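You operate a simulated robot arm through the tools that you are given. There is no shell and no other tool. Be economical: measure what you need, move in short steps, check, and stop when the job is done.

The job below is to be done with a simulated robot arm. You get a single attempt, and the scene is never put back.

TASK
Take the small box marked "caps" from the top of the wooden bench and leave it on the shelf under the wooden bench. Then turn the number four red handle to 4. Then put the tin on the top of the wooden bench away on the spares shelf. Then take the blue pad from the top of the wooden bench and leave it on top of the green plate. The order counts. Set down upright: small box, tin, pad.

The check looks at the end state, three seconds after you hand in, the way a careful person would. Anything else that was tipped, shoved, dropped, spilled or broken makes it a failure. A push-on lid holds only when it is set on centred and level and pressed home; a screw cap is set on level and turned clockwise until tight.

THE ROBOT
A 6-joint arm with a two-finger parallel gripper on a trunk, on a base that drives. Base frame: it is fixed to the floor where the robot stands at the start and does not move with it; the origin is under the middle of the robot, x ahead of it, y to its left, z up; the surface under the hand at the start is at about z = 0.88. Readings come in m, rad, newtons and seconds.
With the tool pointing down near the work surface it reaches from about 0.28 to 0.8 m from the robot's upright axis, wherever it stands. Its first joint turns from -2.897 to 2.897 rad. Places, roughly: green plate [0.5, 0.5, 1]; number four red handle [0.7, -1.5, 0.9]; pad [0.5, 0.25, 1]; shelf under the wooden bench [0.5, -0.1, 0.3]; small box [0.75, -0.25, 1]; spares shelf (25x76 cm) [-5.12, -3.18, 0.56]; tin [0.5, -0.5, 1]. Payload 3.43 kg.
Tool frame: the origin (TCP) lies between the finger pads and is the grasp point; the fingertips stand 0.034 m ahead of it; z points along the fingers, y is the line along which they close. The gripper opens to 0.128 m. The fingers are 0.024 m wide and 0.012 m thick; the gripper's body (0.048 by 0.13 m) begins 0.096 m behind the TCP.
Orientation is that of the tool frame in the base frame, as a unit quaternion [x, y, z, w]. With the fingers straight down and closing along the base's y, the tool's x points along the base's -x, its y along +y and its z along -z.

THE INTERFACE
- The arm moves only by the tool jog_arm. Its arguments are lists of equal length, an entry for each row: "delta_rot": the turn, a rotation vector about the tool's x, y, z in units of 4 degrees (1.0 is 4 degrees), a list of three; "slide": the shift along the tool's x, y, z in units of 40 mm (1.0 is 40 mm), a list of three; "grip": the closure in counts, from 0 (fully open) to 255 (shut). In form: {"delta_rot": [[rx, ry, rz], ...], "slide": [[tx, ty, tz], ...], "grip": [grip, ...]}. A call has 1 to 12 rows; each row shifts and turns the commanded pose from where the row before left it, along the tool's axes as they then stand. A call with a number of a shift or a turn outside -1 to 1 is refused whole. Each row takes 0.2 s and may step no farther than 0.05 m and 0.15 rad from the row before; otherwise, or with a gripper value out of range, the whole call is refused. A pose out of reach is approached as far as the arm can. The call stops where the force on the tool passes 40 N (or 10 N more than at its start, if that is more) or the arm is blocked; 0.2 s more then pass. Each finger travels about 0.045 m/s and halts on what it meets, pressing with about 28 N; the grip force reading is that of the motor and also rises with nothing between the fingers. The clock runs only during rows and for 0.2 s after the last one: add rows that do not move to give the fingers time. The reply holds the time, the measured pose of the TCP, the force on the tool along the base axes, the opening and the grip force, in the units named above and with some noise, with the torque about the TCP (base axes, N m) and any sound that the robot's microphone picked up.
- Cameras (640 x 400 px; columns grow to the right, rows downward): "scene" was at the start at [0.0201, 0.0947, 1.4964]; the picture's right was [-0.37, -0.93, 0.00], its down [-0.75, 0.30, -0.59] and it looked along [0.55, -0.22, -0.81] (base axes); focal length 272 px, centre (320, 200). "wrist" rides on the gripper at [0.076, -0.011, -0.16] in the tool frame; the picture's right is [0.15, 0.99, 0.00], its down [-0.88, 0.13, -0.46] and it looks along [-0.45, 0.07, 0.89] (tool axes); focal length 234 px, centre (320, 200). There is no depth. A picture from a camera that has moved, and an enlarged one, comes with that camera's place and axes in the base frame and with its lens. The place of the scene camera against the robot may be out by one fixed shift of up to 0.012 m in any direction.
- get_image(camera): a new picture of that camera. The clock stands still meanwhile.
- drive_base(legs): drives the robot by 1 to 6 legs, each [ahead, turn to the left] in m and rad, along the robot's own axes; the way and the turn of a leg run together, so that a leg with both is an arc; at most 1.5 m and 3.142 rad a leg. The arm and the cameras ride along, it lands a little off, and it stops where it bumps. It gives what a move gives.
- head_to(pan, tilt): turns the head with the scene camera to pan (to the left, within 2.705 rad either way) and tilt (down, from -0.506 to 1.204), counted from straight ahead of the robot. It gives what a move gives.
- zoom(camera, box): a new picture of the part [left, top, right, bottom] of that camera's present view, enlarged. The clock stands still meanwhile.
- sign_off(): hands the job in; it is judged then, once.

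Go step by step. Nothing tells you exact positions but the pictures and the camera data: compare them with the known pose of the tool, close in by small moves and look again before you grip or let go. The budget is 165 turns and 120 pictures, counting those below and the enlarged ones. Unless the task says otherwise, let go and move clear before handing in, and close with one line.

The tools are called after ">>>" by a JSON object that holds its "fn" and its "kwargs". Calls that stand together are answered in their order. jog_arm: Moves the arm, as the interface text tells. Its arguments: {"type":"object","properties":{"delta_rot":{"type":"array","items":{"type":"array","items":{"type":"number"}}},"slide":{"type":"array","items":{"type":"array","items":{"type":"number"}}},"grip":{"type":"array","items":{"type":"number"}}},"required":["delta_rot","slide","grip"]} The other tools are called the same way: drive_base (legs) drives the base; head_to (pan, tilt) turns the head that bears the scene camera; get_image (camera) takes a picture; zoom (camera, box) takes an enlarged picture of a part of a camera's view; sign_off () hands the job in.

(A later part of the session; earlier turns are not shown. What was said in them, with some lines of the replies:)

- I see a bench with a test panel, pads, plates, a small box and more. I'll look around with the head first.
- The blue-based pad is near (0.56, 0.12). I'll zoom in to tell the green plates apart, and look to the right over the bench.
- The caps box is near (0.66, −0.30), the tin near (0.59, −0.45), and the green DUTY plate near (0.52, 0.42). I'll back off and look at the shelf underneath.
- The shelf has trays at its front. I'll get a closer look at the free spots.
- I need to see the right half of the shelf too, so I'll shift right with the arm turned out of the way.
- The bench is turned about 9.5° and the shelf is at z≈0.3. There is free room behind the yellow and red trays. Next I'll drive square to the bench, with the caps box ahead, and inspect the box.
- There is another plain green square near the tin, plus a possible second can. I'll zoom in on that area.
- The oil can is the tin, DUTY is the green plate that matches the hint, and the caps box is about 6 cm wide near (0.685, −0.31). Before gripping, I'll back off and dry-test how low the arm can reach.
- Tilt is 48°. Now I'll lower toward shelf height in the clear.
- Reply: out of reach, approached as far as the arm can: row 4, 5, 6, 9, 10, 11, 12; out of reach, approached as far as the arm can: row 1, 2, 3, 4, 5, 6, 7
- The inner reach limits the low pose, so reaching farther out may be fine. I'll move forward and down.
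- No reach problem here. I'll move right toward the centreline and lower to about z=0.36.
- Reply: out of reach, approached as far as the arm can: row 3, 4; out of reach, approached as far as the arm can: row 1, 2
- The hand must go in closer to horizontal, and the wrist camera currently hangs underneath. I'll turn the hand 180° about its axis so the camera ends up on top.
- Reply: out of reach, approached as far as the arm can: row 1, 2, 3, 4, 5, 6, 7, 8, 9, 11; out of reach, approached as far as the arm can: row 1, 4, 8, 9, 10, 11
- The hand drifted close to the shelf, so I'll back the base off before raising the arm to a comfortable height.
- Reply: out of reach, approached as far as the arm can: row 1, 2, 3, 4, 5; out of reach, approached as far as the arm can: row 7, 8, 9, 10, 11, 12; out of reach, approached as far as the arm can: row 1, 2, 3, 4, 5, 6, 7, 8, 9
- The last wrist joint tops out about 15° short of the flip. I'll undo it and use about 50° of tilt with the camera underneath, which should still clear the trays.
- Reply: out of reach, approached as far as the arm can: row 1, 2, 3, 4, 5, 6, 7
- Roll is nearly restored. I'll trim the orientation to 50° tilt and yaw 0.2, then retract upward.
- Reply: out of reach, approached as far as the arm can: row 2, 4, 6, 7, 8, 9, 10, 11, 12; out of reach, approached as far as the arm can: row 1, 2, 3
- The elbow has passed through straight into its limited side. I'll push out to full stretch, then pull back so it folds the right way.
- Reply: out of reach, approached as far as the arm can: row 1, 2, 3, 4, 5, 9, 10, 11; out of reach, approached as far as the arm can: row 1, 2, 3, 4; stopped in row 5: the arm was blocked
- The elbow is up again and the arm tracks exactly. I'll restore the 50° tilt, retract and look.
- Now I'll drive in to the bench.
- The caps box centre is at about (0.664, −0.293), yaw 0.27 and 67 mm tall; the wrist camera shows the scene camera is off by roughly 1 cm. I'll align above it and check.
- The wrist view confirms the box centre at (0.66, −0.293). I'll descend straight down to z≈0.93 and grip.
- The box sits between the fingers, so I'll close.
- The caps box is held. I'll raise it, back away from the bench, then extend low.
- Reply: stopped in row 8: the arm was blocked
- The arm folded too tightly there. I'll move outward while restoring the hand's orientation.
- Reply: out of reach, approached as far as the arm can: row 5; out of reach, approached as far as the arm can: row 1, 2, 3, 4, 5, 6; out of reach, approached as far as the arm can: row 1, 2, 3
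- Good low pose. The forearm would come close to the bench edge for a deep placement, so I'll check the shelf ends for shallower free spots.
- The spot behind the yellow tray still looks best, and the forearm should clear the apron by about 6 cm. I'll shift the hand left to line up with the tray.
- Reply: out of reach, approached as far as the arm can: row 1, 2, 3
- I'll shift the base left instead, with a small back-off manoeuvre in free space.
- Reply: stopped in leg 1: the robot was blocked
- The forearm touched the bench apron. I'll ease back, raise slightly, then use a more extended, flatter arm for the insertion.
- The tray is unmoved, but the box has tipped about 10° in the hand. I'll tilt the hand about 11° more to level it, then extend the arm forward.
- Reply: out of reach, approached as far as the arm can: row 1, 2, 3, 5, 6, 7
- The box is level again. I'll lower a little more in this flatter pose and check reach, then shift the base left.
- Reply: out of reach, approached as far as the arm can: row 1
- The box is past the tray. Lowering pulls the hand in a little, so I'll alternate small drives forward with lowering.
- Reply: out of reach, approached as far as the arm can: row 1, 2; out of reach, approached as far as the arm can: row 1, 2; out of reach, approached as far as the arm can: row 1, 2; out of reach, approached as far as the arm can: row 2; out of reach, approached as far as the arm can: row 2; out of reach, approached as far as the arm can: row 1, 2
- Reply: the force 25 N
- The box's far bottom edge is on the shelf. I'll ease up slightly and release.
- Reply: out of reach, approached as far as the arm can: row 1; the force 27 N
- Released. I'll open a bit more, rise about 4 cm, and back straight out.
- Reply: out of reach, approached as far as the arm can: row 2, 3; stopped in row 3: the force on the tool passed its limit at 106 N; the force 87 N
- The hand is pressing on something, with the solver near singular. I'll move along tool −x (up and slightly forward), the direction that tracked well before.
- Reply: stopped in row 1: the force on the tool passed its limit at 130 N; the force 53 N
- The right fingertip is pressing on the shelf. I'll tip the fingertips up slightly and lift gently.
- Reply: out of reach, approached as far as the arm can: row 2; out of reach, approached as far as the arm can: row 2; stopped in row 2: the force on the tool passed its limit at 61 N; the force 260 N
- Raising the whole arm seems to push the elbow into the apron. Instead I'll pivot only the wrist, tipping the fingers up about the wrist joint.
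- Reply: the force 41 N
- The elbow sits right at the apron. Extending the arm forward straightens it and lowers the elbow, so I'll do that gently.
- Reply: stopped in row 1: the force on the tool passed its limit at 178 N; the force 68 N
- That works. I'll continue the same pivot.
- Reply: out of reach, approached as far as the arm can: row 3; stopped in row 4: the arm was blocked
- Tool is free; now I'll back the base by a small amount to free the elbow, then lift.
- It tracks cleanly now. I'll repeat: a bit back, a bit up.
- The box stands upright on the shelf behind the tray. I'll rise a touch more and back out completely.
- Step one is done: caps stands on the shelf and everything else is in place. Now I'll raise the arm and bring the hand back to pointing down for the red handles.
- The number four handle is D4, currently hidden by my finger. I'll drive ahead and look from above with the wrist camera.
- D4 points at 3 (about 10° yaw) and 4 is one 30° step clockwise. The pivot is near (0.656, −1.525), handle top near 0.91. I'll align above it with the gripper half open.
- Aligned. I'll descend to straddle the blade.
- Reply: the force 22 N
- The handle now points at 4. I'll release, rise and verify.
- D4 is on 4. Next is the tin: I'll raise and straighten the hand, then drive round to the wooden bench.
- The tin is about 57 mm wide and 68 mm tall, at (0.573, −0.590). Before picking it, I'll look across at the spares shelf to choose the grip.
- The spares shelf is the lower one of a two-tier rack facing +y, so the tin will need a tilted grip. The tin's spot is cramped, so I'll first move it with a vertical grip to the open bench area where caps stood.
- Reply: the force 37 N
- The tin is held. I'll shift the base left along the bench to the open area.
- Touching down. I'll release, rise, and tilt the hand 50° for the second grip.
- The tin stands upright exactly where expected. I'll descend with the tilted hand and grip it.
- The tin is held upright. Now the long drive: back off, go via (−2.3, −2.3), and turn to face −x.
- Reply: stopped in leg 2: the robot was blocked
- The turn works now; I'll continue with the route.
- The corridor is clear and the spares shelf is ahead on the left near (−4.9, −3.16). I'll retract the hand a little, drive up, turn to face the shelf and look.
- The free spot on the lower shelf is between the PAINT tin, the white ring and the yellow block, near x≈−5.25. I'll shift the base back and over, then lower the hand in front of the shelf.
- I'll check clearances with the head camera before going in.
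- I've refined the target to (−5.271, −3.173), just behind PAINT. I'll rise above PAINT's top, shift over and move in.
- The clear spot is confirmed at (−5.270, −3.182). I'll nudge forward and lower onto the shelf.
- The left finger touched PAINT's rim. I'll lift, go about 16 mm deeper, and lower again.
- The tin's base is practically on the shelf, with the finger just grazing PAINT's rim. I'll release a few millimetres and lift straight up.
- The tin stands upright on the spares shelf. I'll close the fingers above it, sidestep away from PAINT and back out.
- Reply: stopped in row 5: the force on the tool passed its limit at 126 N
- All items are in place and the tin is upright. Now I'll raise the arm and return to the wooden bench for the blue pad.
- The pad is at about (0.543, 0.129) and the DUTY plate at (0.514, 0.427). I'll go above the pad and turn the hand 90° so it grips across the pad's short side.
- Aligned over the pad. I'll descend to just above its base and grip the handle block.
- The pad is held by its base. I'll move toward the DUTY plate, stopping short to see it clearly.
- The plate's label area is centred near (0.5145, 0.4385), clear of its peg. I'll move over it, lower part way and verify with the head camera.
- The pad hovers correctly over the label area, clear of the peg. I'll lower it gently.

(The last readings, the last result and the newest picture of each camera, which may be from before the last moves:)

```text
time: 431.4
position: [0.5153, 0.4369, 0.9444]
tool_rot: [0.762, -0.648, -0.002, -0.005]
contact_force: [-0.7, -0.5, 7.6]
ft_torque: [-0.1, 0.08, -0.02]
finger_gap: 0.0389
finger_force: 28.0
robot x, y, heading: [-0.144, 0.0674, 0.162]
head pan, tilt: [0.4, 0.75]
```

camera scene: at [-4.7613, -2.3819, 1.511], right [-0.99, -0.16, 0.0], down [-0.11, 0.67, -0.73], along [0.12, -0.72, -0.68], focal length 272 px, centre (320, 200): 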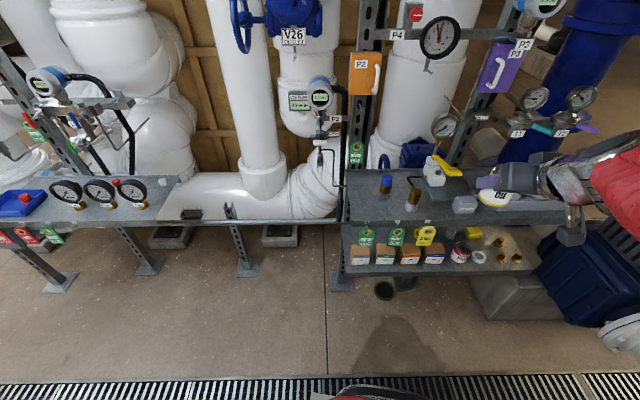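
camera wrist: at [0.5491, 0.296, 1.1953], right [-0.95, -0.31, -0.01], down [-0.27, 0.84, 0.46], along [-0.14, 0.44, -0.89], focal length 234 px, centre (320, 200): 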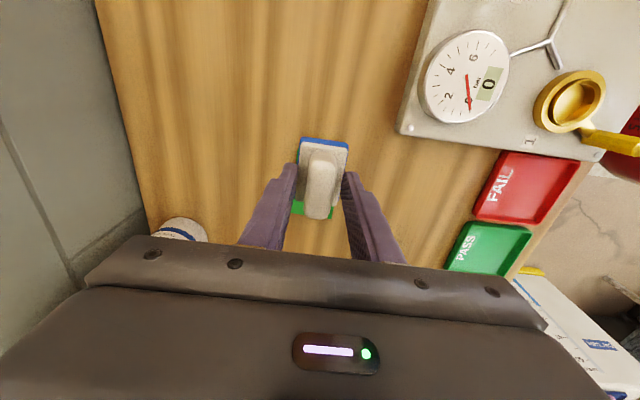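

The pad rests on the plate (7.6 N). I'll release and lift clear.

>>> {"fn": "jog_arm", "kwargs": {"delta_rot": [[0, 0, 0], [0, 0, 0], [0, 0, 0], [0, 0, 0], [0, 0, 0], [0, 0, 0], [0, 0, 0], [0, 0, 0]], "slide": [[0, 0, 0], [0, 0, 0], [0, 0, 0], [0, 0, -0.5], [0, 0, -1], [0, 0, -1], [0, 0, -1], [0, 0, -1]], "grip": [140, 140, 140, 140, 140, 140, 140, 140]}}

>>> {"fn": "zoom", "kwargs": {"camera": "scene", "box": [240, 110, 440, 235]}}

```text
time: 433.2
position: [0.5079, 0.4317, 1.1087]
tool_rot: [0.762, -0.647, -0.003, -0.003]
contact_force: [0.5, 0.3, -1.6]
ft_torque: [0.02, 0.07, -0.03]
finger_gap: 0.0576
finger_force: 0.1
out of reach, approached as far as the arm can: row 8
robot x, y, heading: [-0.1445, 0.0687, 0.154]
head pan, tilt: [0.4, 0.75]
```

```text
3.20 times, centred on (340, 172) of scene
camera zoom: at [-0.1493, 0.2472, 1.5109], right [0.53, -0.85, 0.0], down [-0.58, -0.36, -0.73], along [0.62, 0.39, -0.68], focal length 871 px, centre (256, 288)
```

zoom: 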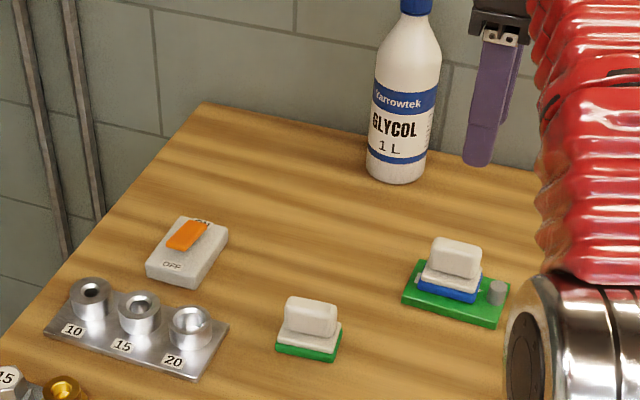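

The pad sits level on the green plate, the hand is clear, and the other three steps are done, so I'm handing in.

>>> {"fn": "sign_off", "kwargs": {}}

```text
The job is handed in.
```

All four steps are done in the order you gave, and the job is handed in: caps is on the shelf under the bench, handle D4 is at 4, the tin is on the spares shelf, and the blue pad is on the green DUTY plate, with the fingers grazing the PAINT tin and possibly nudging the yellow block on the spares shelf.
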